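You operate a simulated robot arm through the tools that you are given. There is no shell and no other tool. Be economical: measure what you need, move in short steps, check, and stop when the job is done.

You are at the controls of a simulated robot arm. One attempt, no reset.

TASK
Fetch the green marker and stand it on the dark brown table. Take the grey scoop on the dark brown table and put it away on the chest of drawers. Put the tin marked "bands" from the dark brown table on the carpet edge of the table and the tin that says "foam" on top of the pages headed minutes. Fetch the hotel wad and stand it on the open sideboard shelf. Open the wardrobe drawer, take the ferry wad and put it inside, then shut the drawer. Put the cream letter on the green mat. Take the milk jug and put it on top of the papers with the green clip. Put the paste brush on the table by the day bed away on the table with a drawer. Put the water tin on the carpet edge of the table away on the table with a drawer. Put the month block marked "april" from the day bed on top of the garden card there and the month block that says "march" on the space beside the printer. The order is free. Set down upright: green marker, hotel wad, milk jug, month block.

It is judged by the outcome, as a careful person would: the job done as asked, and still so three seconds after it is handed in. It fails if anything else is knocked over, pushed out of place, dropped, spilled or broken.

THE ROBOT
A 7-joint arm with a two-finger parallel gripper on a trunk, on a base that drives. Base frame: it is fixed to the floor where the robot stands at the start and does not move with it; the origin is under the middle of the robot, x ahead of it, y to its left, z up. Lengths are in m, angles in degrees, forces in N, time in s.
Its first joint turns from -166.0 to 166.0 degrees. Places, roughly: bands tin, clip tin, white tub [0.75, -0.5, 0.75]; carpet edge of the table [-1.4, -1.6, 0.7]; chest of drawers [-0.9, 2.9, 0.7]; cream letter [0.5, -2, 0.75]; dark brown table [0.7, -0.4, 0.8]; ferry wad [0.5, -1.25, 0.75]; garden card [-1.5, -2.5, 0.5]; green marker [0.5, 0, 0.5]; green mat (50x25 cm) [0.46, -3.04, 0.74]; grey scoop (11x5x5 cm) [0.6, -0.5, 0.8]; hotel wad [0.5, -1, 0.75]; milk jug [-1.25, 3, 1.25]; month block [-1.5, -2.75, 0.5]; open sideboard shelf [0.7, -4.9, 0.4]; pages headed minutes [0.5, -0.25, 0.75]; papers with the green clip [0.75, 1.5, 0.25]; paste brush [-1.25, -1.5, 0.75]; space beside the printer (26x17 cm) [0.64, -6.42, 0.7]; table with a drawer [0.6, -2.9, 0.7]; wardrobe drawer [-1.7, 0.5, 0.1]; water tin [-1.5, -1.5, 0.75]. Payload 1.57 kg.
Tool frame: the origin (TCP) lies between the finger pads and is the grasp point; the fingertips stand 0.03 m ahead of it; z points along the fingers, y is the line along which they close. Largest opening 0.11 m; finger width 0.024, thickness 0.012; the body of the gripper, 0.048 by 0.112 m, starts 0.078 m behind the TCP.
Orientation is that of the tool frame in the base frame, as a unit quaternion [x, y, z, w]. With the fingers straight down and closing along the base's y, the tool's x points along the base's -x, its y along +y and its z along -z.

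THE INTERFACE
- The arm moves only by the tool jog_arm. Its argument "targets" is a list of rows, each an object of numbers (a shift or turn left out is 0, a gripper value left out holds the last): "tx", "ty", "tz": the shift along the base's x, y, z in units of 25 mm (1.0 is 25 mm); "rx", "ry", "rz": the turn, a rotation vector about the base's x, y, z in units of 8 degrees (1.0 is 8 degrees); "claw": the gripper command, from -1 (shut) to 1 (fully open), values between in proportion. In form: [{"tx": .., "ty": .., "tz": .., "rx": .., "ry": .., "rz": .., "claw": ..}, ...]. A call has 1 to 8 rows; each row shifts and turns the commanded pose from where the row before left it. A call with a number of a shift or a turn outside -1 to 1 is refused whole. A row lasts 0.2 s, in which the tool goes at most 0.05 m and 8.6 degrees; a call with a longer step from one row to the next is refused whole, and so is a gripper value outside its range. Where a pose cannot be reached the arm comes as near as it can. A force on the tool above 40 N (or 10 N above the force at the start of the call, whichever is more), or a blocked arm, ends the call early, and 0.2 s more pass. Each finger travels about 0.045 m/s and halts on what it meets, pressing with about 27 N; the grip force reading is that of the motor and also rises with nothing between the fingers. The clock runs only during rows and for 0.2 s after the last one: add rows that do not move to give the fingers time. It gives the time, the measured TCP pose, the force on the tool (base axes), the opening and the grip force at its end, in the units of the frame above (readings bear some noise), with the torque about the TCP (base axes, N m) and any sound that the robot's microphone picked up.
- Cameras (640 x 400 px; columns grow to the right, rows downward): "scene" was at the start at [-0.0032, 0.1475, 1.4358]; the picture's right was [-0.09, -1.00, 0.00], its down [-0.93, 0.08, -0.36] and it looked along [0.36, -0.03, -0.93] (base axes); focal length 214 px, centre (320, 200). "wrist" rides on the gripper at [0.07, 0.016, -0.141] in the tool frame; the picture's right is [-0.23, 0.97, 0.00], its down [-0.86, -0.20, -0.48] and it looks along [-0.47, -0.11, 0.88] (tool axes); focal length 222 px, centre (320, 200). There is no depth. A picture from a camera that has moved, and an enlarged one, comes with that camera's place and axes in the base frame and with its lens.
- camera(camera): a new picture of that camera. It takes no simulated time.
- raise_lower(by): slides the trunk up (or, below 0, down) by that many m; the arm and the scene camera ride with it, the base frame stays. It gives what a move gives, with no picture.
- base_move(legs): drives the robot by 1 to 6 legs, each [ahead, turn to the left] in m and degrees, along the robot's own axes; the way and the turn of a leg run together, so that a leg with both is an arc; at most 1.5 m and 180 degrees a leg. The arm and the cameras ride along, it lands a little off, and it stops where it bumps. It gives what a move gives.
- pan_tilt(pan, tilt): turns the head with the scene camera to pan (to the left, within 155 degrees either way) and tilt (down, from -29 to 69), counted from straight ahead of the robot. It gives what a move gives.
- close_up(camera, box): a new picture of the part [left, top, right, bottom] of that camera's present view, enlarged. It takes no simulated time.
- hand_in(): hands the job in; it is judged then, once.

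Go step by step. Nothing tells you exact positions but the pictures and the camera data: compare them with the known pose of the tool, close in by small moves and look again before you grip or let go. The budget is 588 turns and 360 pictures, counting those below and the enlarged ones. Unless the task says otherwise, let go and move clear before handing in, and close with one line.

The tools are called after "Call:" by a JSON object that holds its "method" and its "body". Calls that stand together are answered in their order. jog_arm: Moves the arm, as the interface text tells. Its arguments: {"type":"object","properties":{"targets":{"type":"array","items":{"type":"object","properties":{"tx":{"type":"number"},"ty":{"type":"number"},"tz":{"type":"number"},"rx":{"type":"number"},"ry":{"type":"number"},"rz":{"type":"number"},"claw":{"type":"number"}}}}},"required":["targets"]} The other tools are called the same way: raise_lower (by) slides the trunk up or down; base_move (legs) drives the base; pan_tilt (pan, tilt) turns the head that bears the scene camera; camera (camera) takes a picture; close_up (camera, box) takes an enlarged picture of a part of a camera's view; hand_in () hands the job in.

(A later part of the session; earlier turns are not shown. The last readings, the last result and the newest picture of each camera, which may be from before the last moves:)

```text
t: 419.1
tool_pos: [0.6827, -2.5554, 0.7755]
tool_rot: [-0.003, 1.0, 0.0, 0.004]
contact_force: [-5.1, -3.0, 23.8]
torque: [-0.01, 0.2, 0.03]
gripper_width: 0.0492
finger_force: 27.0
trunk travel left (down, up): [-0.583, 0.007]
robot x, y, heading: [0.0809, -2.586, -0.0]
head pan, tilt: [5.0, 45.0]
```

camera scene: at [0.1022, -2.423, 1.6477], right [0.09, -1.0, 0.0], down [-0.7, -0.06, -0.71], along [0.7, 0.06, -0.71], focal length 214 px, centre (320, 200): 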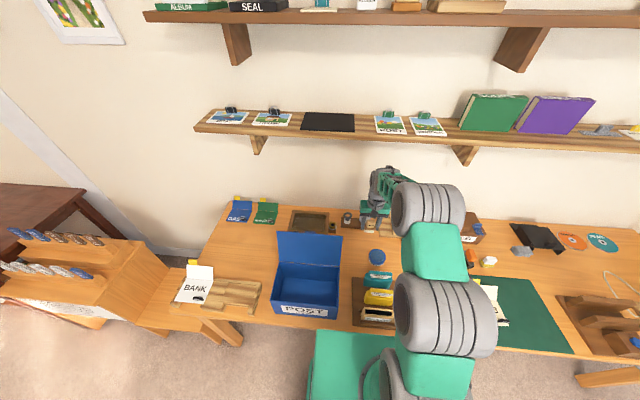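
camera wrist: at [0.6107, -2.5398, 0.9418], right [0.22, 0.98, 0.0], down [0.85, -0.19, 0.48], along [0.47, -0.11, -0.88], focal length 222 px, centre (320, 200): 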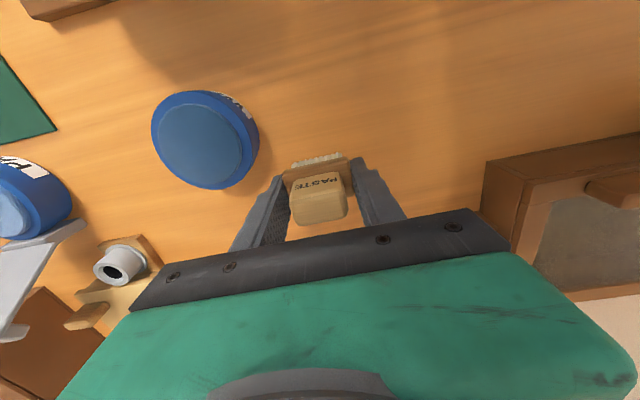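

Call:
{"method": "jog_arm", "body": {"targets": [{"tz": 0.12}, {"claw": 0.2}, {}, {}, {"tz": 1}, {"tz": 1}, {"tz": 1}, {"tz": 1}]}}

Call:
{"method": "jog_arm", "body": {"targets": [{"tz": 1}, {"tz": 1}, {"tz": 1}, {"tz": 1}]}}

Call:
{"method": "camera", "body": {"camera": "wrist"}}

```text
t: 420.9
tool_pos: [0.68, -2.5567, 0.8711]
tool_rot: [-0.003, 1.0, 0.0, 0.001]
contact_force: [-0.6, -1.1, -0.6]
torque: [0.04, -0.02, 0.0]
gripper_width: 0.0661
finger_force: 0.0
trunk travel left (down, up): [-0.583, 0.007]
robot x, y, heading: [0.0843, -2.5811, 0.1]
head pan, tilt: [5.0, 45.0]
```

```text
t: 421.9
tool_pos: [0.6786, -2.5572, 0.9729]
tool_rot: [-0.003, 1.0, 0.0, -0.001]
contact_force: [-0.3, 0.4, -0.7]
torque: [0.0, -0.01, -0.04]
gripper_width: 0.0662
finger_force: 0.1
trunk travel left (down, up): [-0.583, 0.007]
robot x, y, heading: [0.0767, -2.5795, 0.1]
head pan, tilt: [5.0, 45.0]
```

```text
196 pictures are left
camera wrist: at [0.6092, -2.5397, 1.1161], right [0.22, 0.98, 0.0], down [0.86, -0.19, 0.48], along [0.47, -0.11, -0.88], focal length 222 px, centre (320, 200)
```

wrist: 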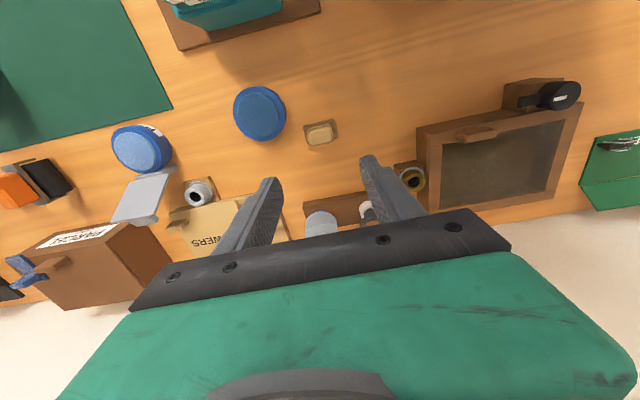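

Brush placed. Now the rack of wads near (0.5,-1.1): drive there and read its sign.

Call:
{"method": "base_move", "body": {"legs": [[-0.35, 0], [0, 90], [1.35, 0], [0, -90]]}}

Call:
{"method": "pan_tilt", "body": {"pan": 0, "tilt": 45}}

Call:
{"method": "camera", "body": {"camera": "scene"}}

Call:
{"method": "close_up", "body": {"camera": "scene", "box": [200, 150, 440, 300]}}

```text
t: 438.2
tool_pos: [0.2592, -1.1523, 0.9735]
tool_rot: [-0.043, 0.999, 0.0, 0.001]
contact_force: [0.4, 0.2, -0.2]
torque: [0.01, 0.0, 0.02]
gripper_width: 0.0661
finger_force: 0.0
trunk travel left (down, up): [-0.583, 0.007]
robot x, y, heading: [-0.3355, -1.2279, 4.8]
head pan, tilt: [5.0, 45.0]
```

```text
t: 438.9
tool_pos: [0.2594, -1.1506, 0.9732]
tool_rot: [-0.043, 0.999, 0.0, 0.001]
contact_force: [0.3, 0.8, 0.3]
torque: [0.01, 0.0, 0.01]
gripper_width: 0.0661
finger_force: 0.0
trunk travel left (down, up): [-0.583, 0.007]
robot x, y, heading: [-0.3335, -1.2263, 4.6]
head pan, tilt: [0.0, 45.0]
```

```text
195 pictures are left
camera scene: at [-0.3262, -1.0729, 1.6477], right [0.08, -1.0, 0.0], down [-0.7, -0.06, -0.71], along [0.7, 0.06, -0.71], focal length 214 px, centre (320, 200)
```

scene: 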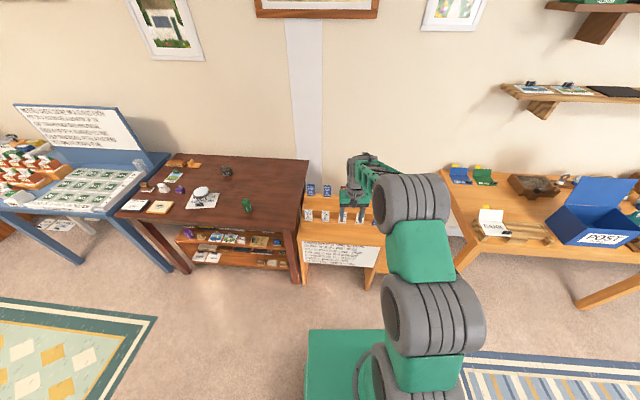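

```text
2.67 times, centred on (320, 225) of scene
camera zoom: at [-0.3262, -1.0729, 1.6477], right [0.08, -1.0, 0.0], down [-0.7, -0.06, -0.71], along [0.7, 0.06, -0.71], focal length 572 px, centre (320, 133)
```

zoom: 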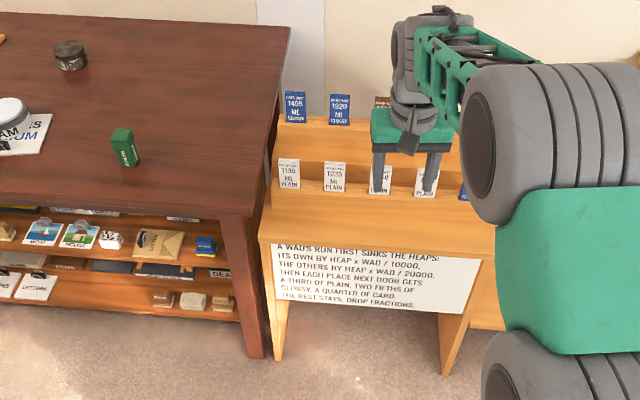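

Call:
{"method": "jog_arm", "body": {"targets": [{"ty": -1, "tx": -0.5}, {"ty": -1, "tx": -0.5}, {"ty": -1, "tx": -0.5}, {"ty": -1, "tx": -0.5}, {"ty": -1, "tx": -0.5}, {"ty": -1, "tx": -0.5}, {"ty": -1}, {"ty": -1}]}}

Call:
{"method": "pan_tilt", "body": {"pan": -5, "tilt": 35}}

Call:
{"method": "camera", "body": {"camera": "scene"}}

Call:
{"method": "close_up", "body": {"camera": "scene", "box": [270, 180, 430, 280]}}

```text
t: 440.7
tool_pos: [0.1849, -1.3517, 0.9747]
tool_rot: [-0.043, 0.999, 0.0, 0.002]
contact_force: [0.3, -0.3, -0.1]
torque: [0.02, -0.02, 0.04]
gripper_width: 0.0662
finger_force: 0.1
trunk travel left (down, up): [-0.583, 0.007]
robot x, y, heading: [-0.3385, -1.2295, 4.5]
head pan, tilt: [0.0, 45.0]
```

```text
t: 441.4
tool_pos: [0.1849, -1.3505, 0.9746]
tool_rot: [-0.043, 0.999, 0.001, 0.002]
contact_force: [0.8, -0.7, 0.2]
torque: [0.02, -0.01, 0.02]
gripper_width: 0.066
finger_force: 0.1
trunk travel left (down, up): [-0.583, 0.007]
robot x, y, heading: [-0.336, -1.2286, 4.5]
head pan, tilt: [-5.0, 35.0]
```

```text
193 pictures are left
camera scene: at [-0.3192, -1.0801, 1.6625], right [0.0, -1.0, 0.0], down [-0.57, 0.0, -0.82], along [0.82, 0.0, -0.57], focal length 214 px, centre (320, 200)
```

scene: 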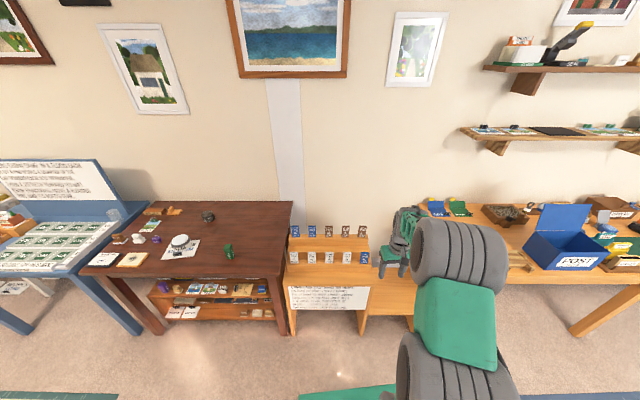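

```text
4.00 times, centred on (350, 230) of scene
camera zoom: at [-0.3192, -1.0801, 1.6625], right [0.0, -1.0, 0.0], down [-0.57, 0.0, -0.82], along [0.82, 0.0, -0.57], focal length 858 px, centre (200, 80)
```

zoom: 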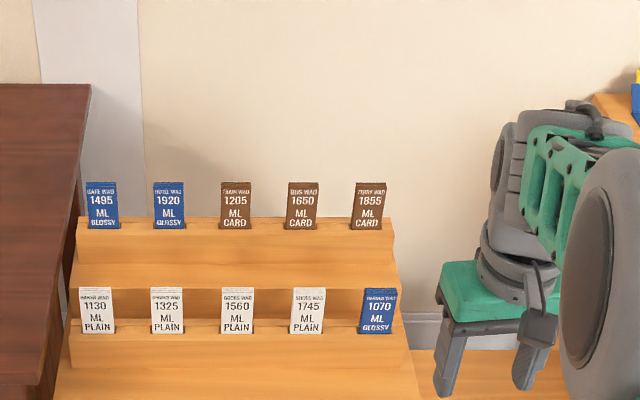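

Call:
{"method": "close_up", "body": {"camera": "scene", "box": [284, 222, 376, 240]}}

Call:
{"method": "close_up", "body": {"camera": "scene", "box": [284, 248, 376, 266]}}

```text
6.96 times, centred on (330, 231) of scene
camera zoom: at [-0.3192, -1.0801, 1.6625], right [0.0, -1.0, 0.0], down [-0.57, 0.0, -0.82], along [0.82, 0.0, -0.57], focal length 1492 px, centre (250, -16)
```

zoom: 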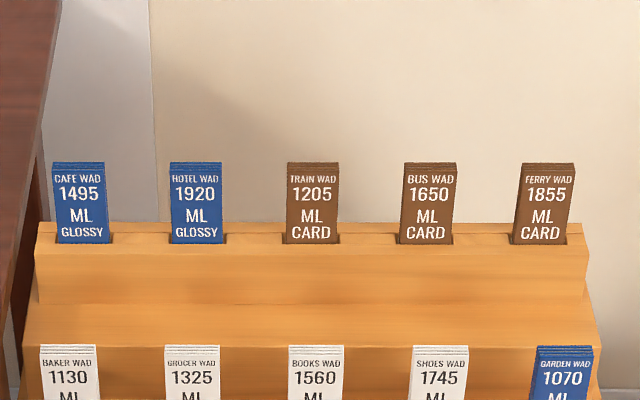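

```text
6.96 times, centred on (330, 257) of scene
camera zoom: at [-0.3192, -1.0801, 1.6625], right [0.0, -1.0, 0.0], down [-0.57, 0.0, -0.82], along [0.82, 0.0, -0.57], focal length 1492 px, centre (250, -196)
```

zoom: 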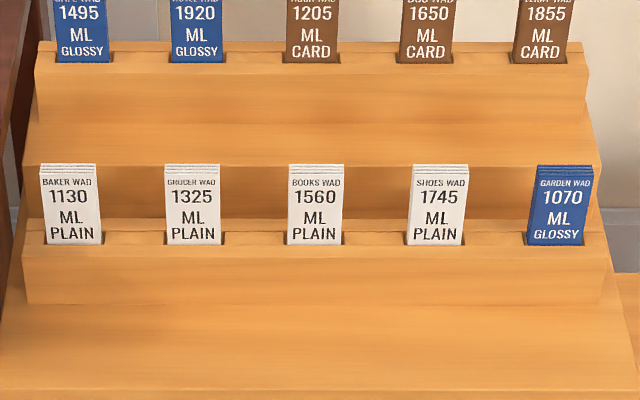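

HOTEL is second and FERRY fifth in the back row. Before choosing a grip I'll handle the month blocks, which takes me past the sideboard; drive to the day bed first.

Call:
{"method": "base_move", "body": {"legs": [[0, -115], [1.35, 0], [0, -69.5]]}}

Call:
{"method": "pan_tilt", "body": {"pan": 0, "tilt": 50}}

Call:
{"method": "camera", "body": {"camera": "scene"}}

Call:
{"method": "close_up", "body": {"camera": "scene", "box": [200, 100, 440, 250]}}

```text
t: 456.1
tool_pos: [-1.2985, -2.3182, 0.9749]
tool_rot: [1.0, -0.01, -0.001, -0.001]
contact_force: [0.0, -0.3, 0.0]
torque: [-0.02, -0.02, -0.04]
gripper_width: 0.0659
finger_force: 0.1
trunk travel left (down, up): [-0.583, 0.007]
robot x, y, heading: [-0.7931, -2.4969, 178.6]
head pan, tilt: [-5.0, 35.0]
```

```text
t: 456.8
tool_pos: [-1.2979, -2.3199, 0.9756]
tool_rot: [1.0, -0.011, -0.001, -0.001]
contact_force: [-0.5, -0.6, 0.3]
torque: [0.0, -0.01, -0.01]
gripper_width: 0.066
finger_force: 0.0
trunk travel left (down, up): [-0.583, 0.007]
robot x, y, heading: [-0.7907, -2.498, 178.4]
head pan, tilt: [0.0, 50.0]
```

```text
189 pictures are left
camera scene: at [-0.8131, -2.6546, 1.6408], right [0.03, 1.0, 0.0], down [0.77, -0.02, -0.64], along [-0.64, 0.02, -0.77], focal length 214 px, centre (320, 200)
```

scene: 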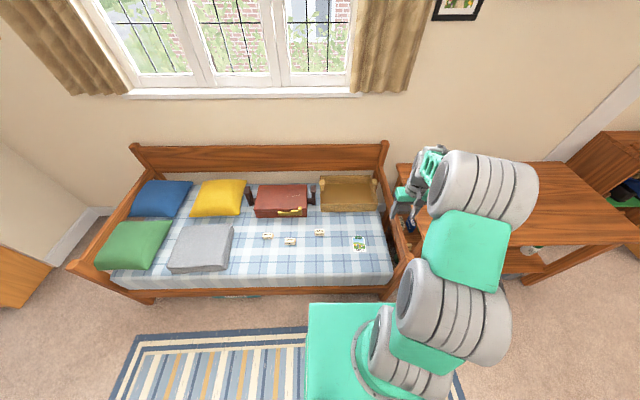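

```text
2.67 times, centred on (320, 175) of scene
camera zoom: at [-0.8131, -2.6546, 1.6408], right [0.03, 1.0, 0.0], down [0.77, -0.02, -0.64], along [-0.64, 0.02, -0.77], focal length 572 px, centre (320, 267)
```

zoom: 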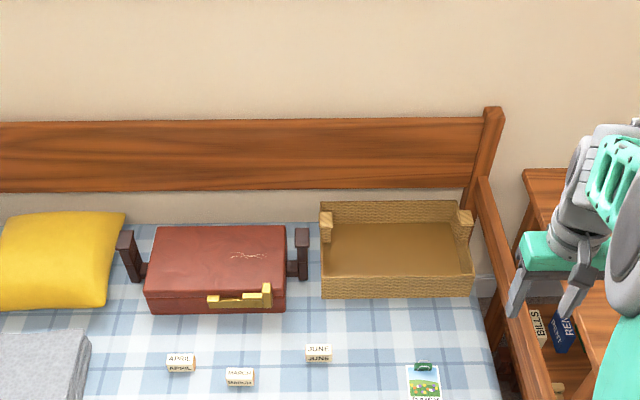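

Call:
{"method": "close_up", "body": {"camera": "scene", "box": [250, 215, 378, 265]}}

```text
5.00 times, centred on (314, 240) of scene
camera zoom: at [-0.8131, -2.6546, 1.6408], right [0.03, 1.0, 0.0], down [0.77, -0.02, -0.64], along [-0.64, 0.02, -0.77], focal length 1072 px, centre (350, 0)
```

zoom: 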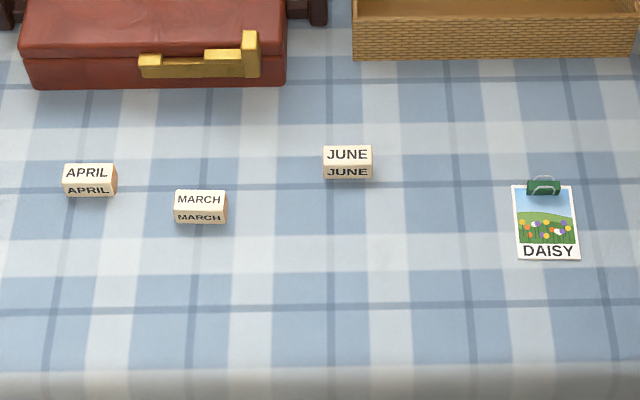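

April ≈(-1.50,-2.955), March ≈(-1.458,-2.817), garden (DAISY) card ≈(-1.43,-2.40). I move the base to about (-0.92,-2.75), pitch the tool a little for reach, and lower.

Call:
{"method": "base_move", "body": {"legs": [[0, 90], [0.27, 0], [0, -88.5], [0.11, 0]]}}

Call:
{"method": "jog_arm", "body": {"targets": [{"ty": -1, "tz": -0.6, "ry": 0.5}, {"ty": -1, "tz": -0.6, "ry": 0.5}, {"ty": -1, "tz": -0.6, "ry": 0.5}, {"ty": -1, "tz": -0.6, "ry": 0.5}, {"ty": -1, "ry": 0.5, "claw": 0.5}, {"ty": -1}, {"ty": -1}, {"ty": -1}]}}

Call:
{"method": "camera", "body": {"camera": "scene"}}

```text
t: 467.2
tool_pos: [-1.4114, -2.6104, 0.9748]
tool_rot: [1.0, 0.009, 0.0, 0.0]
contact_force: [0.4, 0.9, -0.5]
torque: [0.0, -0.03, 0.02]
gripper_width: 0.066
finger_force: 0.0
trunk travel left (down, up): [-0.583, 0.007]
robot x, y, heading: [-0.8995, -2.7714, -179.3]
head pan, tilt: [0.0, 50.0]
```

```text
t: 469.0
tool_pos: [-1.4085, -2.8132, 0.9172]
tool_rot: [0.985, 0.009, -0.175, -0.002]
contact_force: [0.6, -0.3, 0.0]
torque: [-0.05, 0.04, 0.0]
gripper_width: 0.0824
finger_force: 0.1
trunk travel left (down, up): [-0.583, 0.007]
robot x, y, heading: [-0.9011, -2.7712, -179.3]
head pan, tilt: [0.0, 50.0]
```

```text
186 pictures are left
camera scene: at [-0.9138, -2.9275, 1.6407], right [-0.01, 1.0, 0.0], down [0.77, 0.01, -0.64], along [-0.64, -0.01, -0.77], focal length 214 px, centre (320, 200)
```

scene: 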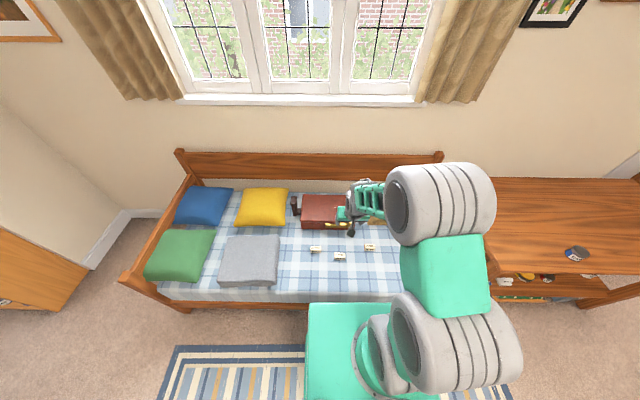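

Call:
{"method": "raise_lower", "body": {"by": -0.3}}

Call:
{"method": "camera", "body": {"camera": "wrist"}}

Call:
{"method": "camera", "body": {"camera": "scene"}}

```text
t: 472.0
tool_pos: [-1.4095, -2.8125, 0.6166]
tool_rot: [0.985, 0.008, -0.174, -0.002]
contact_force: [0.0, 0.1, 0.1]
torque: [0.02, -0.02, 0.0]
gripper_width: 0.0824
finger_force: 0.0
trunk travel left (down, up): [-0.283, 0.307]
robot x, y, heading: [-0.8965, -2.7701, -179.3]
head pan, tilt: [0.0, 50.0]
```

```text
185 pictures are left
camera wrist: at [-1.2953, -2.8266, 0.7269], right [-0.2, -0.98, 0.07], down [-0.64, 0.18, 0.74], along [-0.74, 0.1, -0.66], focal length 222 px, centre (320, 200)
```

wrist: 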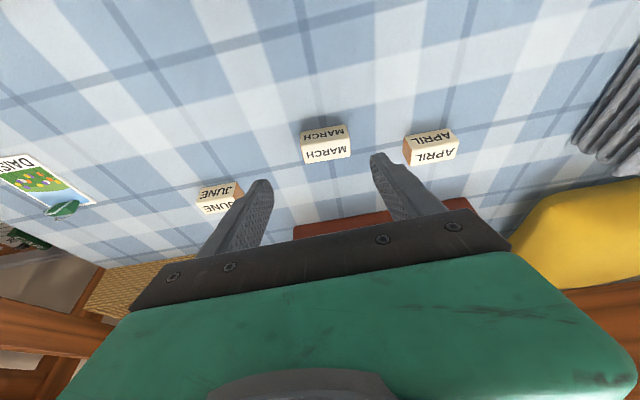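

```text
184 pictures are left
camera scene: at [-0.9138, -2.9272, 1.3408], right [-0.01, 1.0, 0.0], down [0.77, 0.01, -0.64], along [-0.64, -0.01, -0.77], focal length 214 px, centre (320, 200)
```

scene: 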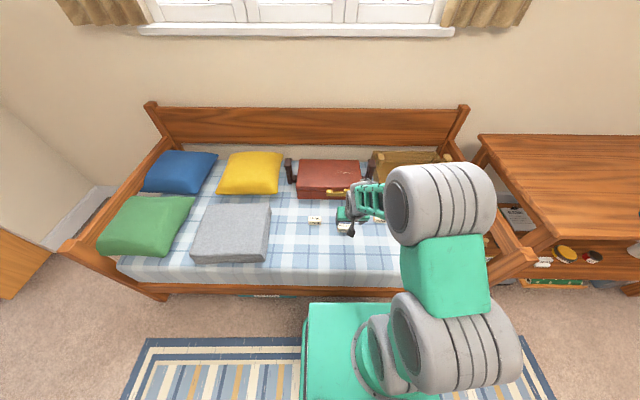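

April fixed at (-1.4955,-2.953,0.496). Move above it.

Call:
{"method": "jog_arm", "body": {"targets": [{"tx": -0.573, "ty": -0.937, "claw": 0.9}, {"tx": -0.573, "ty": -0.937}, {"tx": -0.573, "ty": -0.937}, {"tx": -0.573, "ty": -0.937}, {"tx": -0.573, "ty": -0.937}, {"tx": -0.573, "ty": -0.937}, {"tz": -1}]}}

Call:
{"method": "camera", "body": {"camera": "wrist"}}

```text
t: 473.6
tool_pos: [-1.497, -2.956, 0.5917]
tool_rot: [0.985, 0.007, -0.174, -0.002]
contact_force: [0.0, 0.3, -0.2]
torque: [0.01, 0.0, -0.02]
gripper_width: 0.1045
finger_force: 0.1
trunk travel left (down, up): [-0.283, 0.307]
robot x, y, heading: [-0.8986, -2.7684, -179.3]
head pan, tilt: [0.0, 50.0]
```

```text
183 pictures are left
camera wrist: at [-1.3822, -2.9703, 0.7022], right [-0.2, -0.98, 0.07], down [-0.64, 0.18, 0.74], along [-0.74, 0.1, -0.66], focal length 222 px, centre (320, 200)
```

wrist: 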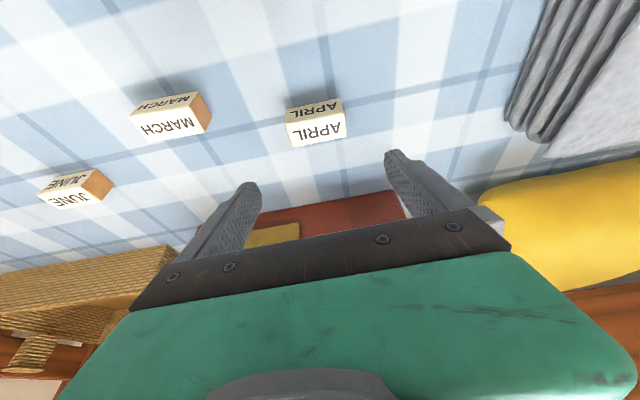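

Call:
{"method": "jog_arm", "body": {"targets": [{"tz": -1}, {"tz": -1}, {"tz": -0.9}, {"tz": -0.3}]}}

Call:
{"method": "camera", "body": {"camera": "wrist"}}

Call:
{"method": "jog_arm", "body": {"targets": [{"claw": -1}, {}, {}, {}]}}

```text
t: 474.6
tool_pos: [-1.4962, -2.9513, 0.5129]
tool_rot: [0.985, 0.009, -0.174, -0.002]
contact_force: [-0.5, -0.7, -0.3]
torque: [0.01, 0.0, 0.02]
gripper_width: 0.1045
finger_force: 0.1
trunk travel left (down, up): [-0.283, 0.307]
robot x, y, heading: [-0.8992, -2.7702, -179.6]
head pan, tilt: [0.0, 50.0]
```

```text
182 pictures are left
camera wrist: at [-1.3817, -2.9674, 0.6229], right [-0.2, -0.98, 0.07], down [-0.64, 0.18, 0.74], along [-0.74, 0.1, -0.66], focal length 222 px, centre (320, 200)
```

wrist: 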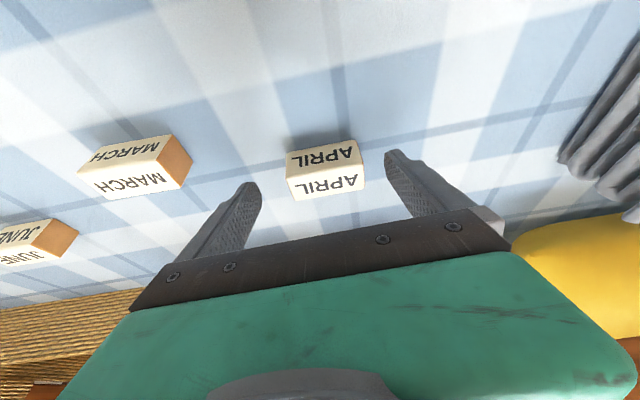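

```text
t: 475.6
tool_pos: [-1.4961, -2.9533, 0.5122]
tool_rot: [0.985, 0.008, -0.174, -0.002]
contact_force: [-0.2, -0.6, 0.1]
torque: [0.01, 0.02, 0.0]
gripper_width: 0.061
finger_force: 26.0
trunk travel left (down, up): [-0.283, 0.307]
robot x, y, heading: [-0.9014, -2.7674, -179.6]
head pan, tilt: [0.0, 50.0]
```

April gripped. Lift and carry to the garden card.

Call:
{"method": "jog_arm", "body": {"targets": [{"tz": 1}, {"tz": 1}, {"tz": 1}, {"tz": 1}, {"ty": 1}, {"ty": 1}, {"ty": 1}, {"ty": 1}]}}

Call:
{"method": "jog_arm", "body": {"targets": [{"ty": 1, "tx": 0.3}, {"ty": 1, "tx": 0.3}, {"ty": 1, "tx": 0.3}, {"ty": 1, "tx": 0.3}, {"ty": 1, "tx": 0.3}, {"ty": 1, "tx": 0.3}, {"ty": 1, "tx": 0.3}, {"ty": 1, "tx": 0.3}]}}

Call:
{"method": "jog_arm", "body": {"targets": [{"ty": 1}, {"ty": 1}, {"ty": 1}, {"ty": 1}, {"ty": 1}, {"ty": 1}, {"ty": 1}]}}

Call:
{"method": "camera", "body": {"camera": "wrist"}}

```text
t: 477.4
tool_pos: [-1.4954, -2.8513, 0.6128]
tool_rot: [0.985, 0.008, -0.174, -0.002]
contact_force: [0.2, -0.3, -1.7]
torque: [0.03, 0.01, 0.0]
gripper_width: 0.0611
finger_force: 27.0
trunk travel left (down, up): [-0.283, 0.307]
robot x, y, heading: [-0.904, -2.7672, -179.3]
head pan, tilt: [0.0, 50.0]
```

```text
t: 479.2
tool_pos: [-1.4372, -2.6527, 0.6122]
tool_rot: [0.985, 0.008, -0.174, -0.002]
contact_force: [0.4, 0.0, 0.2]
torque: [0.01, -0.02, 0.03]
gripper_width: 0.0611
finger_force: 27.4
trunk travel left (down, up): [-0.283, 0.307]
robot x, y, heading: [-0.9013, -2.7722, -179.1]
head pan, tilt: [0.0, 50.0]
```

```text
t: 480.8
tool_pos: [-1.4347, -2.4776, 0.6135]
tool_rot: [0.985, 0.008, -0.173, -0.001]
contact_force: [-0.1, 1.1, 0.0]
torque: [-0.02, -0.04, -0.02]
gripper_width: 0.061
finger_force: 26.9
trunk travel left (down, up): [-0.283, 0.307]
robot x, y, heading: [-0.8965, -2.7715, -179.2]
head pan, tilt: [0.0, 50.0]
```

```text
181 pictures are left
camera wrist: at [-1.3203, -2.491, 0.7223], right [-0.2, -0.98, 0.07], down [-0.64, 0.19, 0.74], along [-0.74, 0.1, -0.66], focal length 222 px, centre (320, 200)
```

wrist: 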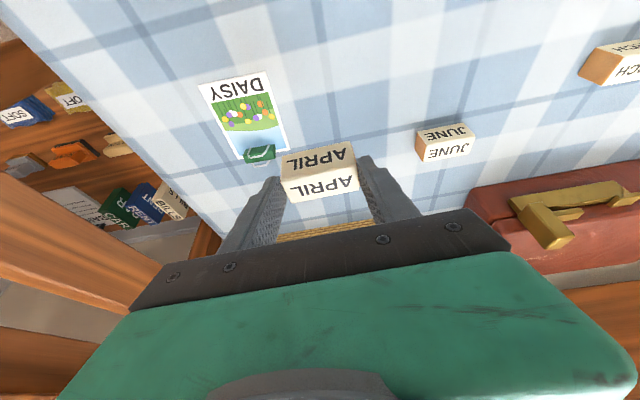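

Call:
{"method": "jog_arm", "body": {"targets": [{"ty": 0.8, "tx": 0.15}, {"ty": 0.8, "tx": 0.15}, {"ty": 0.8, "tx": 0.15}, {"ty": 0.8, "tx": 0.15}, {"tz": -1}, {"tz": -1}, {"tz": -0.6}]}}

Call:
{"method": "camera", "body": {"camera": "wrist"}}

Call:
{"method": "close_up", "body": {"camera": "scene", "box": [340, 180, 500, 280]}}

```text
t: 482.4
tool_pos: [-1.4203, -2.3964, 0.5471]
tool_rot: [0.985, 0.009, -0.174, -0.002]
contact_force: [0.3, -0.7, -0.7]
torque: [-0.04, -0.01, 0.0]
gripper_width: 0.0608
finger_force: 26.8
trunk travel left (down, up): [-0.283, 0.307]
robot x, y, heading: [-0.9005, -2.7721, -179.3]
head pan, tilt: [0.0, 50.0]
```

```text
180 pictures are left
camera wrist: at [-1.3057, -2.4116, 0.6563], right [-0.2, -0.98, 0.07], down [-0.64, 0.18, 0.74], along [-0.74, 0.1, -0.66], focal length 222 px, centre (320, 200)
```

wrist: 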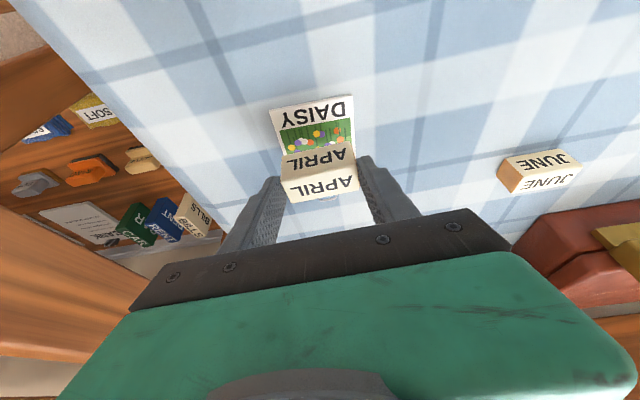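

```text
4.00 times, centred on (420, 230) of scene
camera zoom: at [-0.9139, -2.927, 1.3408], right [-0.01, 1.0, 0.0], down [0.77, 0.01, -0.64], along [-0.64, -0.01, -0.77], focal length 858 px, centre (-80, 80)
```

zoom: 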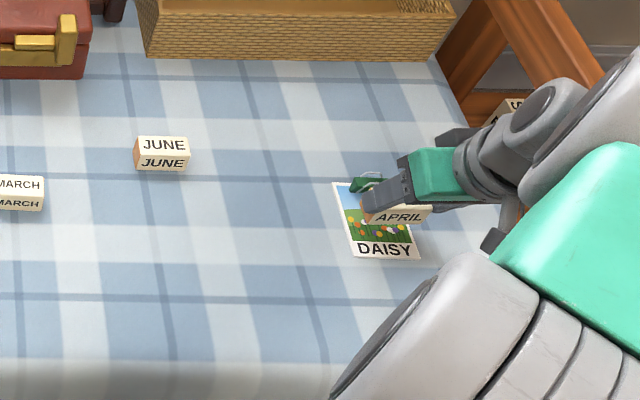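

Call:
{"method": "jog_arm", "body": {"targets": [{"tz": -0.5}, {"tz": -0.3}, {"tz": -0.15}, {"tz": -0.15}]}}

Call:
{"method": "jog_arm", "body": {"targets": [{"tz": -0.12}, {"tz": -0.12}]}}

```text
t: 483.4
tool_pos: [-1.4204, -2.3965, 0.5192]
tool_rot: [0.985, 0.008, -0.174, -0.002]
contact_force: [0.6, -0.6, -0.6]
torque: [-0.02, 0.02, 0.02]
gripper_width: 0.0608
finger_force: 27.4
trunk travel left (down, up): [-0.283, 0.307]
robot x, y, heading: [-0.902, -2.7695, -179.4]
head pan, tilt: [0.0, 50.0]
```

```text
t: 484.0
tool_pos: [-1.4223, -2.3957, 0.5152]
tool_rot: [0.984, 0.008, -0.177, -0.003]
contact_force: [3.6, -3.3, 19.6]
torque: [-0.32, -0.11, 0.04]
gripper_width: 0.061
finger_force: 27.3
trunk travel left (down, up): [-0.283, 0.307]
robot x, y, heading: [-0.9009, -2.7729, -179.2]
head pan, tilt: [0.0, 50.0]
```

Call:
{"method": "jog_arm", "body": {"targets": [{"tz": 0.1}, {"claw": 0.55}, {}, {}, {"tz": 1, "tx": 0.35}, {"tz": 1, "tx": 0.35}, {"tz": 1, "tx": 0.35}, {"tz": 0.6}]}}

Call:
{"method": "camera", "body": {"camera": "wrist"}}

```text
t: 485.8
tool_pos: [-1.3939, -2.3974, 0.6032]
tool_rot: [0.985, 0.008, -0.174, -0.001]
contact_force: [-0.1, 0.1, -0.7]
torque: [-0.05, -0.02, -0.02]
gripper_width: 0.0855
finger_force: 0.0
trunk travel left (down, up): [-0.283, 0.307]
robot x, y, heading: [-0.9012, -2.7703, -179.3]
head pan, tilt: [0.0, 50.0]
```

```text
178 pictures are left
camera wrist: at [-1.2799, -2.4128, 0.7145], right [-0.2, -0.98, 0.07], down [-0.64, 0.19, 0.74], along [-0.74, 0.1, -0.66], focal length 222 px, centre (320, 200)
```

wrist: 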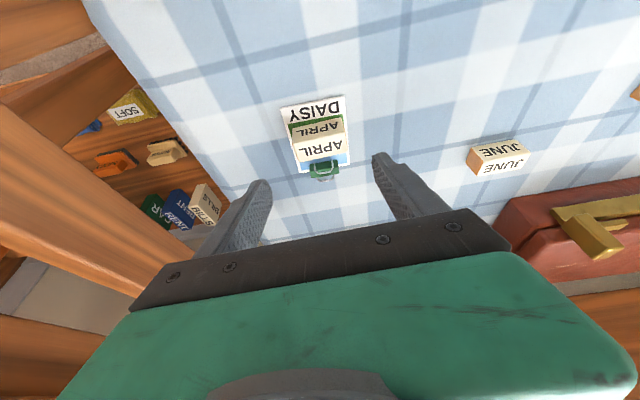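

April sits on the garden card. Now March at (-1.457,-2.817).

Call:
{"method": "jog_arm", "body": {"targets": [{"ty": -1, "claw": 0.9}, {"ty": -1}, {"ty": -1}, {"ty": -1}, {"ty": -1}, {"ty": -1}, {"ty": -1}, {"ty": -1}]}}

Call:
{"method": "jog_arm", "body": {"targets": [{"ty": -1, "tx": -0.3}, {"ty": -1, "tx": -0.3}, {"ty": -1, "tx": -0.3}, {"ty": -1, "tx": -0.3}, {"ty": -1, "tx": -0.3}, {"ty": -1, "tx": -0.3}, {"ty": -1, "tx": -0.3}, {"ty": -1, "tx": -0.3}]}}

Call:
{"method": "jog_arm", "body": {"targets": [{"ty": -0.8, "tx": -0.1}, {"tz": -1}]}}

Call:
{"method": "camera", "body": {"camera": "wrist"}}

```text
t: 487.6
tool_pos: [-1.3932, -2.5951, 0.6055]
tool_rot: [0.985, 0.008, -0.174, -0.001]
contact_force: [-0.6, -1.0, 0.1]
torque: [-0.04, 0.03, 0.02]
gripper_width: 0.1045
finger_force: 0.1
trunk travel left (down, up): [-0.283, 0.307]
robot x, y, heading: [-0.8945, -2.7691, -179.4]
head pan, tilt: [0.0, 50.0]
```

```text
t: 489.4
tool_pos: [-1.4544, -2.7952, 0.6077]
tool_rot: [0.985, 0.008, -0.175, -0.002]
contact_force: [-0.2, -0.8, -0.6]
torque: [0.01, 0.02, 0.0]
gripper_width: 0.1046
finger_force: 0.0
trunk travel left (down, up): [-0.283, 0.307]
robot x, y, heading: [-0.8997, -2.7736, -179.1]
head pan, tilt: [0.0, 50.0]
```

```text
t: 490.0
tool_pos: [-1.4582, -2.8161, 0.5815]
tool_rot: [0.985, 0.009, -0.174, -0.002]
contact_force: [0.5, 0.3, -0.6]
torque: [0.02, -0.03, 0.0]
gripper_width: 0.1046
finger_force: 0.2
trunk travel left (down, up): [-0.283, 0.307]
robot x, y, heading: [-0.901, -2.7693, -179.4]
head pan, tilt: [0.0, 50.0]
```

```text
177 pictures are left
camera wrist: at [-1.3422, -2.8309, 0.691], right [-0.2, -0.98, 0.07], down [-0.64, 0.18, 0.74], along [-0.74, 0.1, -0.66], focal length 222 px, centre (320, 200)
```

wrist: 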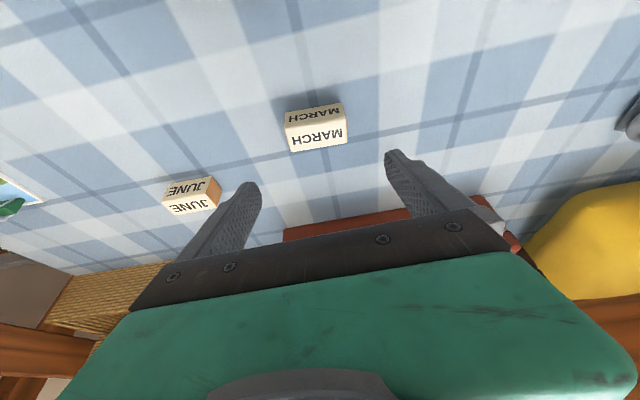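

Call:
{"method": "jog_arm", "body": {"targets": [{"tz": -1}, {"tz": -1}, {"tz": -0.75}, {"claw": -1}, {}, {}, {}]}}

Call:
{"method": "camera", "body": {"camera": "wrist"}}

```text
t: 491.6
tool_pos: [-1.4551, -2.8161, 0.5109]
tool_rot: [0.985, 0.008, -0.174, -0.001]
contact_force: [0.0, -0.4, -0.2]
torque: [0.02, 0.01, 0.02]
gripper_width: 0.0621
finger_force: 26.8
trunk travel left (down, up): [-0.283, 0.307]
robot x, y, heading: [-0.8987, -2.7715, -179.4]
head pan, tilt: [0.0, 50.0]
```

```text
176 pictures are left
camera wrist: at [-1.3414, -2.8309, 0.6217], right [-0.2, -0.98, 0.07], down [-0.64, 0.18, 0.74], along [-0.74, 0.1, -0.66], focal length 222 px, centre (320, 200)
```

wrist: 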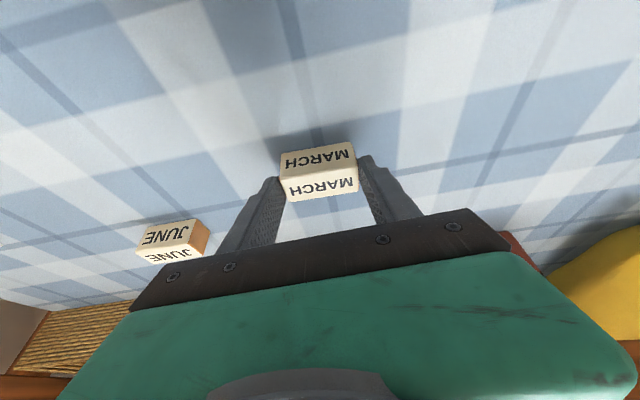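

March gripped. Lift, raise the trunk and drive down the room, pausing to view the sideboard.

Call:
{"method": "jog_arm", "body": {"targets": [{"tz": 1}, {"tz": 1}, {"tz": 1}, {"tz": 1}]}}

Call:
{"method": "raise_lower", "body": {"by": 0.3}}

Call:
{"method": "base_move", "body": {"legs": [[-0.5, 0], [0, 89.4], [1.2, 0], [0.75, 0]]}}

Call:
{"method": "pan_tilt", "body": {"pan": 60, "tilt": 35}}

Call:
{"method": "camera", "body": {"camera": "scene"}}

Call:
{"method": "pan_tilt", "body": {"pan": 0, "tilt": 25}}

Call:
{"method": "camera", "body": {"camera": "scene"}}

```text
t: 492.6
tool_pos: [-1.4558, -2.8164, 0.6135]
tool_rot: [0.985, 0.008, -0.173, -0.002]
contact_force: [0.0, 0.1, -0.2]
torque: [0.01, -0.02, 0.03]
gripper_width: 0.0619
finger_force: 27.2
trunk travel left (down, up): [-0.283, 0.307]
robot x, y, heading: [-0.9005, -2.7661, -179.5]
head pan, tilt: [0.0, 50.0]
```

```text
t: 495.6
tool_pos: [-1.4562, -2.8171, 0.9135]
tool_rot: [0.985, 0.008, -0.174, -0.002]
contact_force: [-0.2, 0.5, -0.2]
torque: [-0.02, 0.0, -0.01]
gripper_width: 0.0612
finger_force: 26.8
trunk travel left (down, up): [-0.583, 0.007]
robot x, y, heading: [-0.9031, -2.7697, -179.3]
head pan, tilt: [0.0, 50.0]
```

```text
t: 512.0
tool_pos: [-0.2409, -5.3056, 0.9118]
tool_rot: [0.674, 0.718, -0.122, 0.125]
contact_force: [0.0, 0.1, -1.0]
torque: [0.0, -0.03, 0.02]
gripper_width: 0.0609
finger_force: 27.3
trunk travel left (down, up): [-0.583, 0.007]
robot x, y, heading: [-0.3127, -4.7522, -86.3]
head pan, tilt: [0.0, 50.0]
```

```text
t: 513.3
tool_pos: [-0.2396, -5.3054, 0.912]
tool_rot: [0.674, 0.718, -0.121, 0.125]
contact_force: [0.4, -1.2, 0.3]
torque: [0.0, -0.04, -0.02]
gripper_width: 0.061
finger_force: 26.7
trunk travel left (down, up): [-0.583, 0.007]
robot x, y, heading: [-0.3113, -4.7505, -86.6]
head pan, tilt: [60.0, 35.0]
```

```text
175 pictures are left
camera scene: at [-0.0823, -4.7245, 1.6625], right [-0.45, -0.89, 0.0], down [-0.51, 0.26, -0.82], along [0.73, -0.37, -0.57], focal length 214 px, centre (320, 200)
```

scene: 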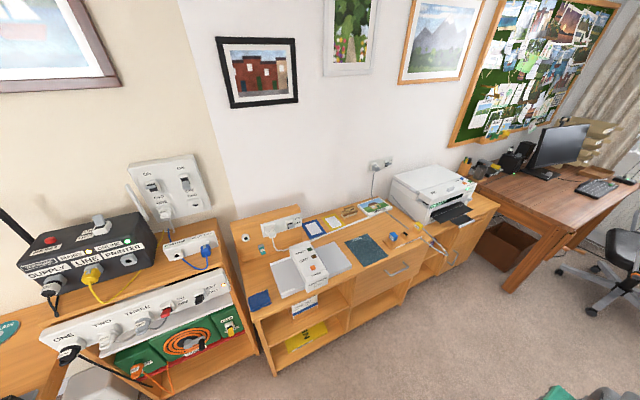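

```text
t: 514.6
tool_pos: [-0.2407, -5.3047, 0.9124]
tool_rot: [0.674, 0.717, -0.122, 0.125]
contact_force: [-0.2, 0.1, -0.4]
torque: [0.01, 0.0, 0.0]
gripper_width: 0.0609
finger_force: 27.1
trunk travel left (down, up): [-0.583, 0.007]
robot x, y, heading: [-0.3123, -4.7501, -86.2]
head pan, tilt: [0.0, 25.0]
```

```text
174 pictures are left
camera scene: at [-0.1555, -4.7769, 1.6783], right [-1.0, -0.06, 0.0], down [-0.03, 0.42, -0.91], along [0.05, -0.9, -0.42], focal length 214 px, centre (320, 200)
```

scene: 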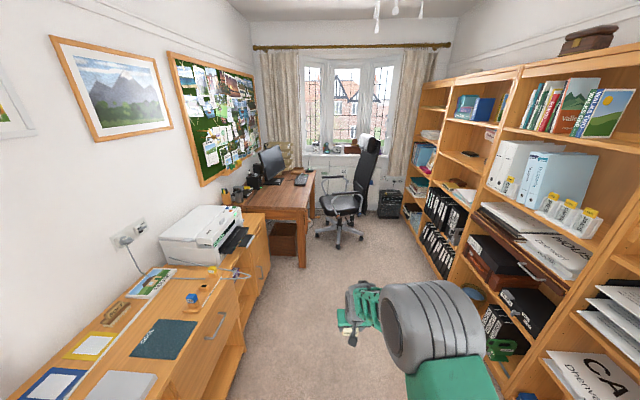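

The sideboard, printer and cabinet are along the left. Drive on to the printer area and face it.

Call:
{"method": "base_move", "body": {"legs": [[1.25, 0], [0, 86]]}}

Call:
{"method": "pan_tilt", "body": {"pan": -10, "tilt": 45}}

Call:
{"method": "camera", "body": {"camera": "scene"}}

Call:
{"method": "camera", "body": {"camera": "wrist"}}

```text
t: 524.6
tool_pos: [0.3006, -5.9933, 0.9123]
tool_rot: [0.014, 0.985, -0.006, 0.174]
contact_force: [0.7, -1.2, -0.8]
torque: [0.01, -0.02, -0.02]
gripper_width: 0.0611
finger_force: 26.8
trunk travel left (down, up): [-0.583, 0.007]
robot x, y, heading: [-0.2526, -6.0149, -1.9]
head pan, tilt: [0.0, 25.0]
```

```text
t: 525.5
tool_pos: [0.3006, -5.9929, 0.9122]
tool_rot: [0.014, 0.984, -0.006, 0.175]
contact_force: [0.5, 0.2, 0.1]
torque: [0.0, 0.01, -0.03]
gripper_width: 0.0608
finger_force: 26.8
trunk travel left (down, up): [-0.583, 0.007]
robot x, y, heading: [-0.2579, -6.0153, -2.0]
head pan, tilt: [-10.0, 45.0]
```

```text
173 pictures are left
camera scene: at [-0.2304, -5.8759, 1.6477], right [-0.21, -0.98, 0.0], down [-0.69, 0.15, -0.71], along [0.69, -0.15, -0.71], focal length 214 px, centre (320, 200)
```

scene: 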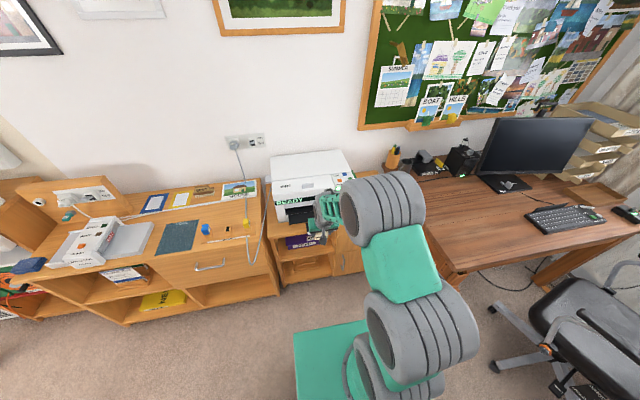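

```text
172 pictures are left
camera wrist: at [0.1878, -5.972, 1.022], right [0.24, 0.97, 0.07], down [0.63, -0.21, 0.74], along [0.74, -0.14, -0.66], focal length 222 px, centre (320, 200)
```

wrist: 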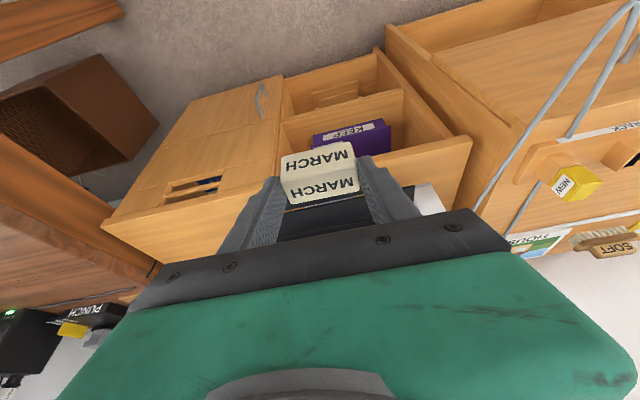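

Call:
{"method": "jog_arm", "body": {"targets": [{"ty": -1}, {"ty": -1}, {"ty": -1}, {"ty": -1}, {"ty": -1}, {"ty": -1}, {"ty": -1}, {"ty": -1}]}}

Call:
{"method": "camera", "body": {"camera": "wrist"}}

Call:
{"method": "camera", "body": {"camera": "scene"}}

```text
t: 527.3
tool_pos: [0.3006, -6.1924, 0.9105]
tool_rot: [0.014, 0.985, -0.006, 0.173]
contact_force: [-0.4, -0.5, -1.1]
torque: [-0.05, 0.0, 0.03]
gripper_width: 0.061
finger_force: 27.1
trunk travel left (down, up): [-0.583, 0.007]
robot x, y, heading: [-0.257, -6.0167, -2.1]
head pan, tilt: [-10.0, 45.0]
```

```text
171 pictures are left
camera wrist: at [0.1877, -6.1718, 1.019], right [0.24, 0.97, 0.07], down [0.63, -0.21, 0.74], along [0.73, -0.14, -0.66], focal length 222 px, centre (320, 200)
```

wrist: 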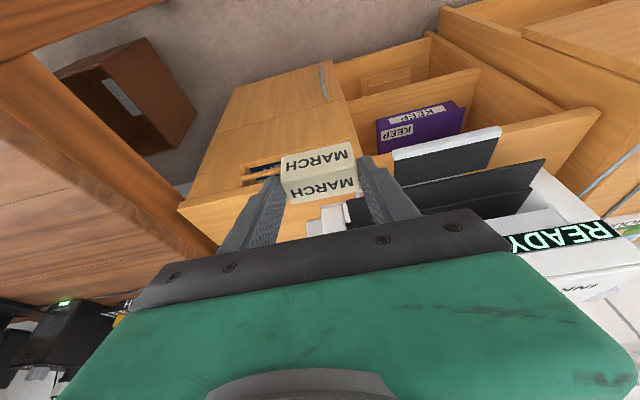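

```text
170 pictures are left
camera scene: at [-0.2304, -5.8764, 1.6477], right [-0.21, -0.98, 0.0], down [-0.69, 0.15, -0.71], along [0.69, -0.15, -0.71], focal length 214 px, centre (320, 200)
```

scene: 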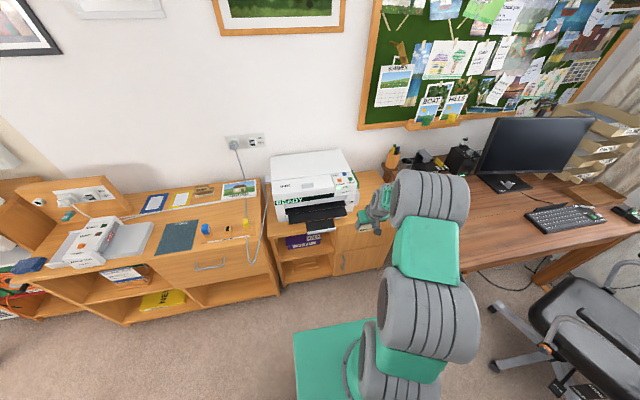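

Call:
{"method": "close_up", "body": {"camera": "scene", "box": [300, 150, 428, 230]}}

```text
5.00 times, centred on (364, 190) of scene
camera zoom: at [-0.2304, -5.8764, 1.6477], right [-0.21, -0.98, 0.0], down [-0.69, 0.15, -0.71], along [0.69, -0.15, -0.71], focal length 1072 px, centre (100, 250)
```

zoom: 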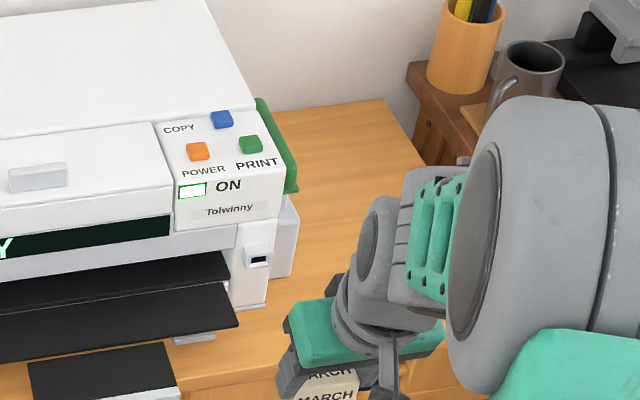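

Free area beside the printer: x 0.47–0.91, y -6.55…-6.27. I move the tool right first, then drive forward.

Call:
{"method": "jog_arm", "body": {"targets": [{"tx": -0.8, "ty": -1}, {"tx": -0.8, "ty": -1}, {"tx": -0.8, "ty": -1}, {"tx": -0.8, "ty": -1}, {"tx": -0.8, "ty": -1}, {"tx": -0.8, "ty": -1}, {"tx": -0.8, "ty": -1}, {"ty": -1}]}}

Call:
{"method": "base_move", "body": {"legs": [[0.38, 2]]}}

Call:
{"method": "camera", "body": {"camera": "wrist"}}

Call:
{"method": "camera", "body": {"camera": "scene"}}

```text
t: 529.1
tool_pos: [0.1623, -6.394, 0.9099]
tool_rot: [0.015, 0.985, -0.005, 0.174]
contact_force: [-0.4, 0.1, -0.5]
torque: [0.01, 0.02, -0.02]
gripper_width: 0.0609
finger_force: 26.6
trunk travel left (down, up): [-0.583, 0.007]
robot x, y, heading: [-0.2555, -6.0138, -2.0]
head pan, tilt: [-10.0, 45.0]
```

```text
t: 531.5
tool_pos: [0.5494, -6.3932, 0.9113]
tool_rot: [0.002, 0.985, -0.004, 0.174]
contact_force: [-0.1, 0.2, 0.1]
torque: [-0.03, -0.01, -0.01]
gripper_width: 0.0608
finger_force: 27.1
trunk travel left (down, up): [-0.583, 0.007]
robot x, y, heading: [0.1163, -6.0248, -0.6]
head pan, tilt: [-10.0, 45.0]
```

```text
168 pictures are left
camera wrist: at [0.4358, -6.3739, 1.0206], right [0.22, 0.97, 0.07], down [0.64, -0.2, 0.74], along [0.74, -0.12, -0.66], focal length 222 px, centre (320, 200)
```

wrist: 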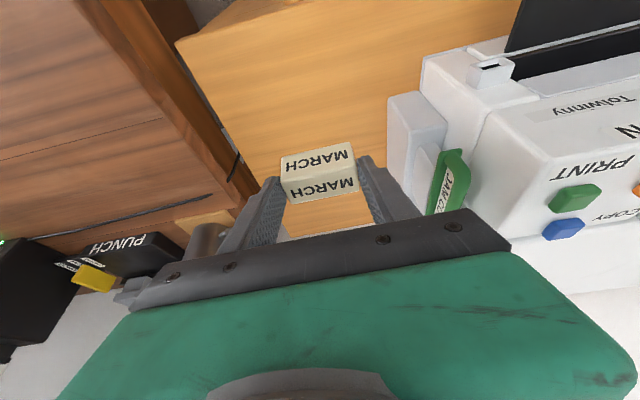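

```text
167 pictures are left
camera scene: at [0.1444, -5.8842, 1.6477], right [-0.18, -0.98, 0.0], down [-0.7, 0.13, -0.71], along [0.69, -0.13, -0.71], focal length 214 px, centre (320, 200)
```

scene: 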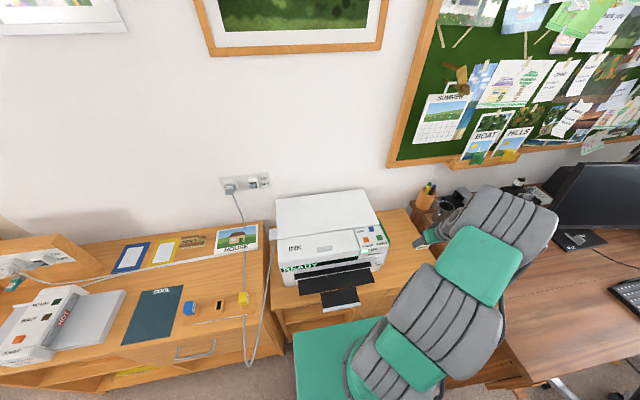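

Call:
{"method": "jog_arm", "body": {"targets": [{"tx": 0.7, "ty": -0.2}, {"tx": 0.7, "ty": -0.2}, {"tx": 0.6, "ty": -0.2, "tz": -0.5}, {"tz": -1}, {"tz": -1}]}}

Call:
{"method": "camera", "body": {"camera": "scene"}}

Call:
{"method": "camera", "body": {"camera": "wrist"}}

```text
t: 532.7
tool_pos: [0.5997, -6.4065, 0.849]
tool_rot: [0.003, 0.985, -0.003, 0.174]
contact_force: [0.2, -0.3, -1.0]
torque: [0.02, 0.01, -0.01]
gripper_width: 0.0609
finger_force: 27.4
trunk travel left (down, up): [-0.583, 0.007]
robot x, y, heading: [0.1231, -6.0202, -0.8]
head pan, tilt: [-10.0, 45.0]
```

```text
166 pictures are left
camera scene: at [0.144, -5.8844, 1.6478], right [-0.18, -0.98, 0.0], down [-0.69, 0.13, -0.71], along [0.69, -0.13, -0.71], focal length 214 px, centre (320, 200)
```

scene: 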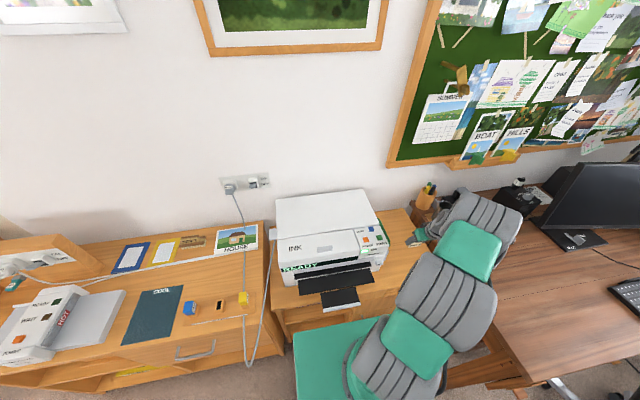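

```text
165 pictures are left
camera wrist: at [0.486, -6.3883, 0.9581], right [0.22, 0.97, 0.07], down [0.64, -0.2, 0.74], along [0.74, -0.12, -0.66], focal length 222 px, centre (320, 200)
```

wrist: 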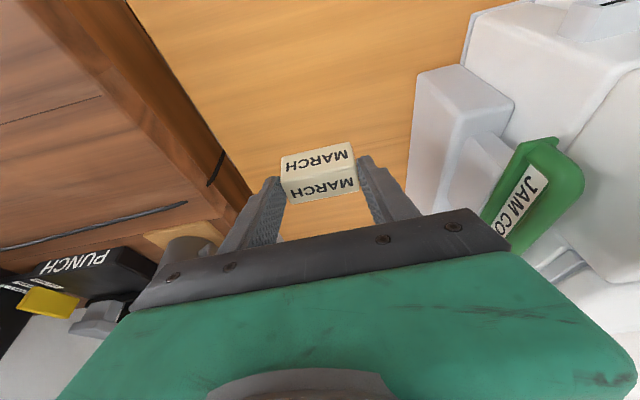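

Call:
{"method": "jog_arm", "body": {"targets": [{"tz": -1}, {"tz": -1}, {"tz": -1}, {"tz": -0.5}]}}

Call:
{"method": "close_up", "body": {"camera": "scene", "box": [360, 150, 560, 275]}}

```text
t: 533.7
tool_pos: [0.5989, -6.4078, 0.7597]
tool_rot: [0.003, 0.985, -0.004, 0.174]
contact_force: [-0.1, -0.6, 0.1]
torque: [0.01, 0.01, 0.01]
gripper_width: 0.0608
finger_force: 27.1
trunk travel left (down, up): [-0.583, 0.007]
robot x, y, heading: [0.1196, -6.0214, -0.6]
head pan, tilt: [-10.0, 45.0]
```

```text
3.20 times, centred on (460, 212) of scene
camera zoom: at [0.1441, -5.8843, 1.6477], right [-0.18, -0.98, 0.0], down [-0.69, 0.13, -0.71], along [0.69, -0.13, -0.71], focal length 686 px, centre (-128, 160)
```

zoom: 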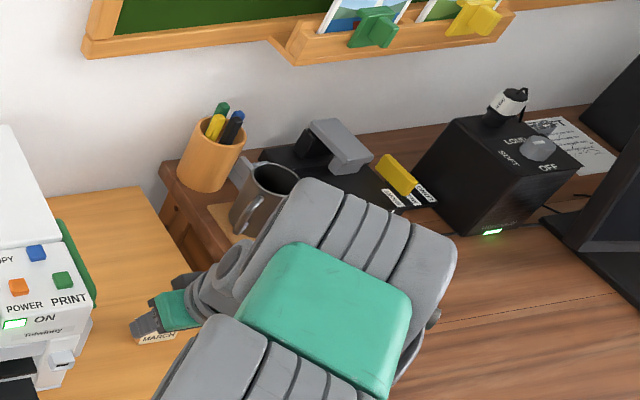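

Call:
{"method": "jog_arm", "body": {"targets": [{"tz": -0.3}, {"tz": -0.2}, {"tz": -0.2}, {"tz": -0.2}, {"tz": -0.2}]}}

```text
t: 534.9
tool_pos: [0.6004, -6.408, 0.7361]
tool_rot: [0.003, 0.984, -0.007, 0.177]
contact_force: [6.2, -2.4, 23.3]
torque: [0.2, -0.3, -0.04]
gripper_width: 0.0611
finger_force: 26.9
trunk travel left (down, up): [-0.583, 0.007]
robot x, y, heading: [0.1225, -6.0172, -0.6]
head pan, tilt: [-10.0, 45.0]
```

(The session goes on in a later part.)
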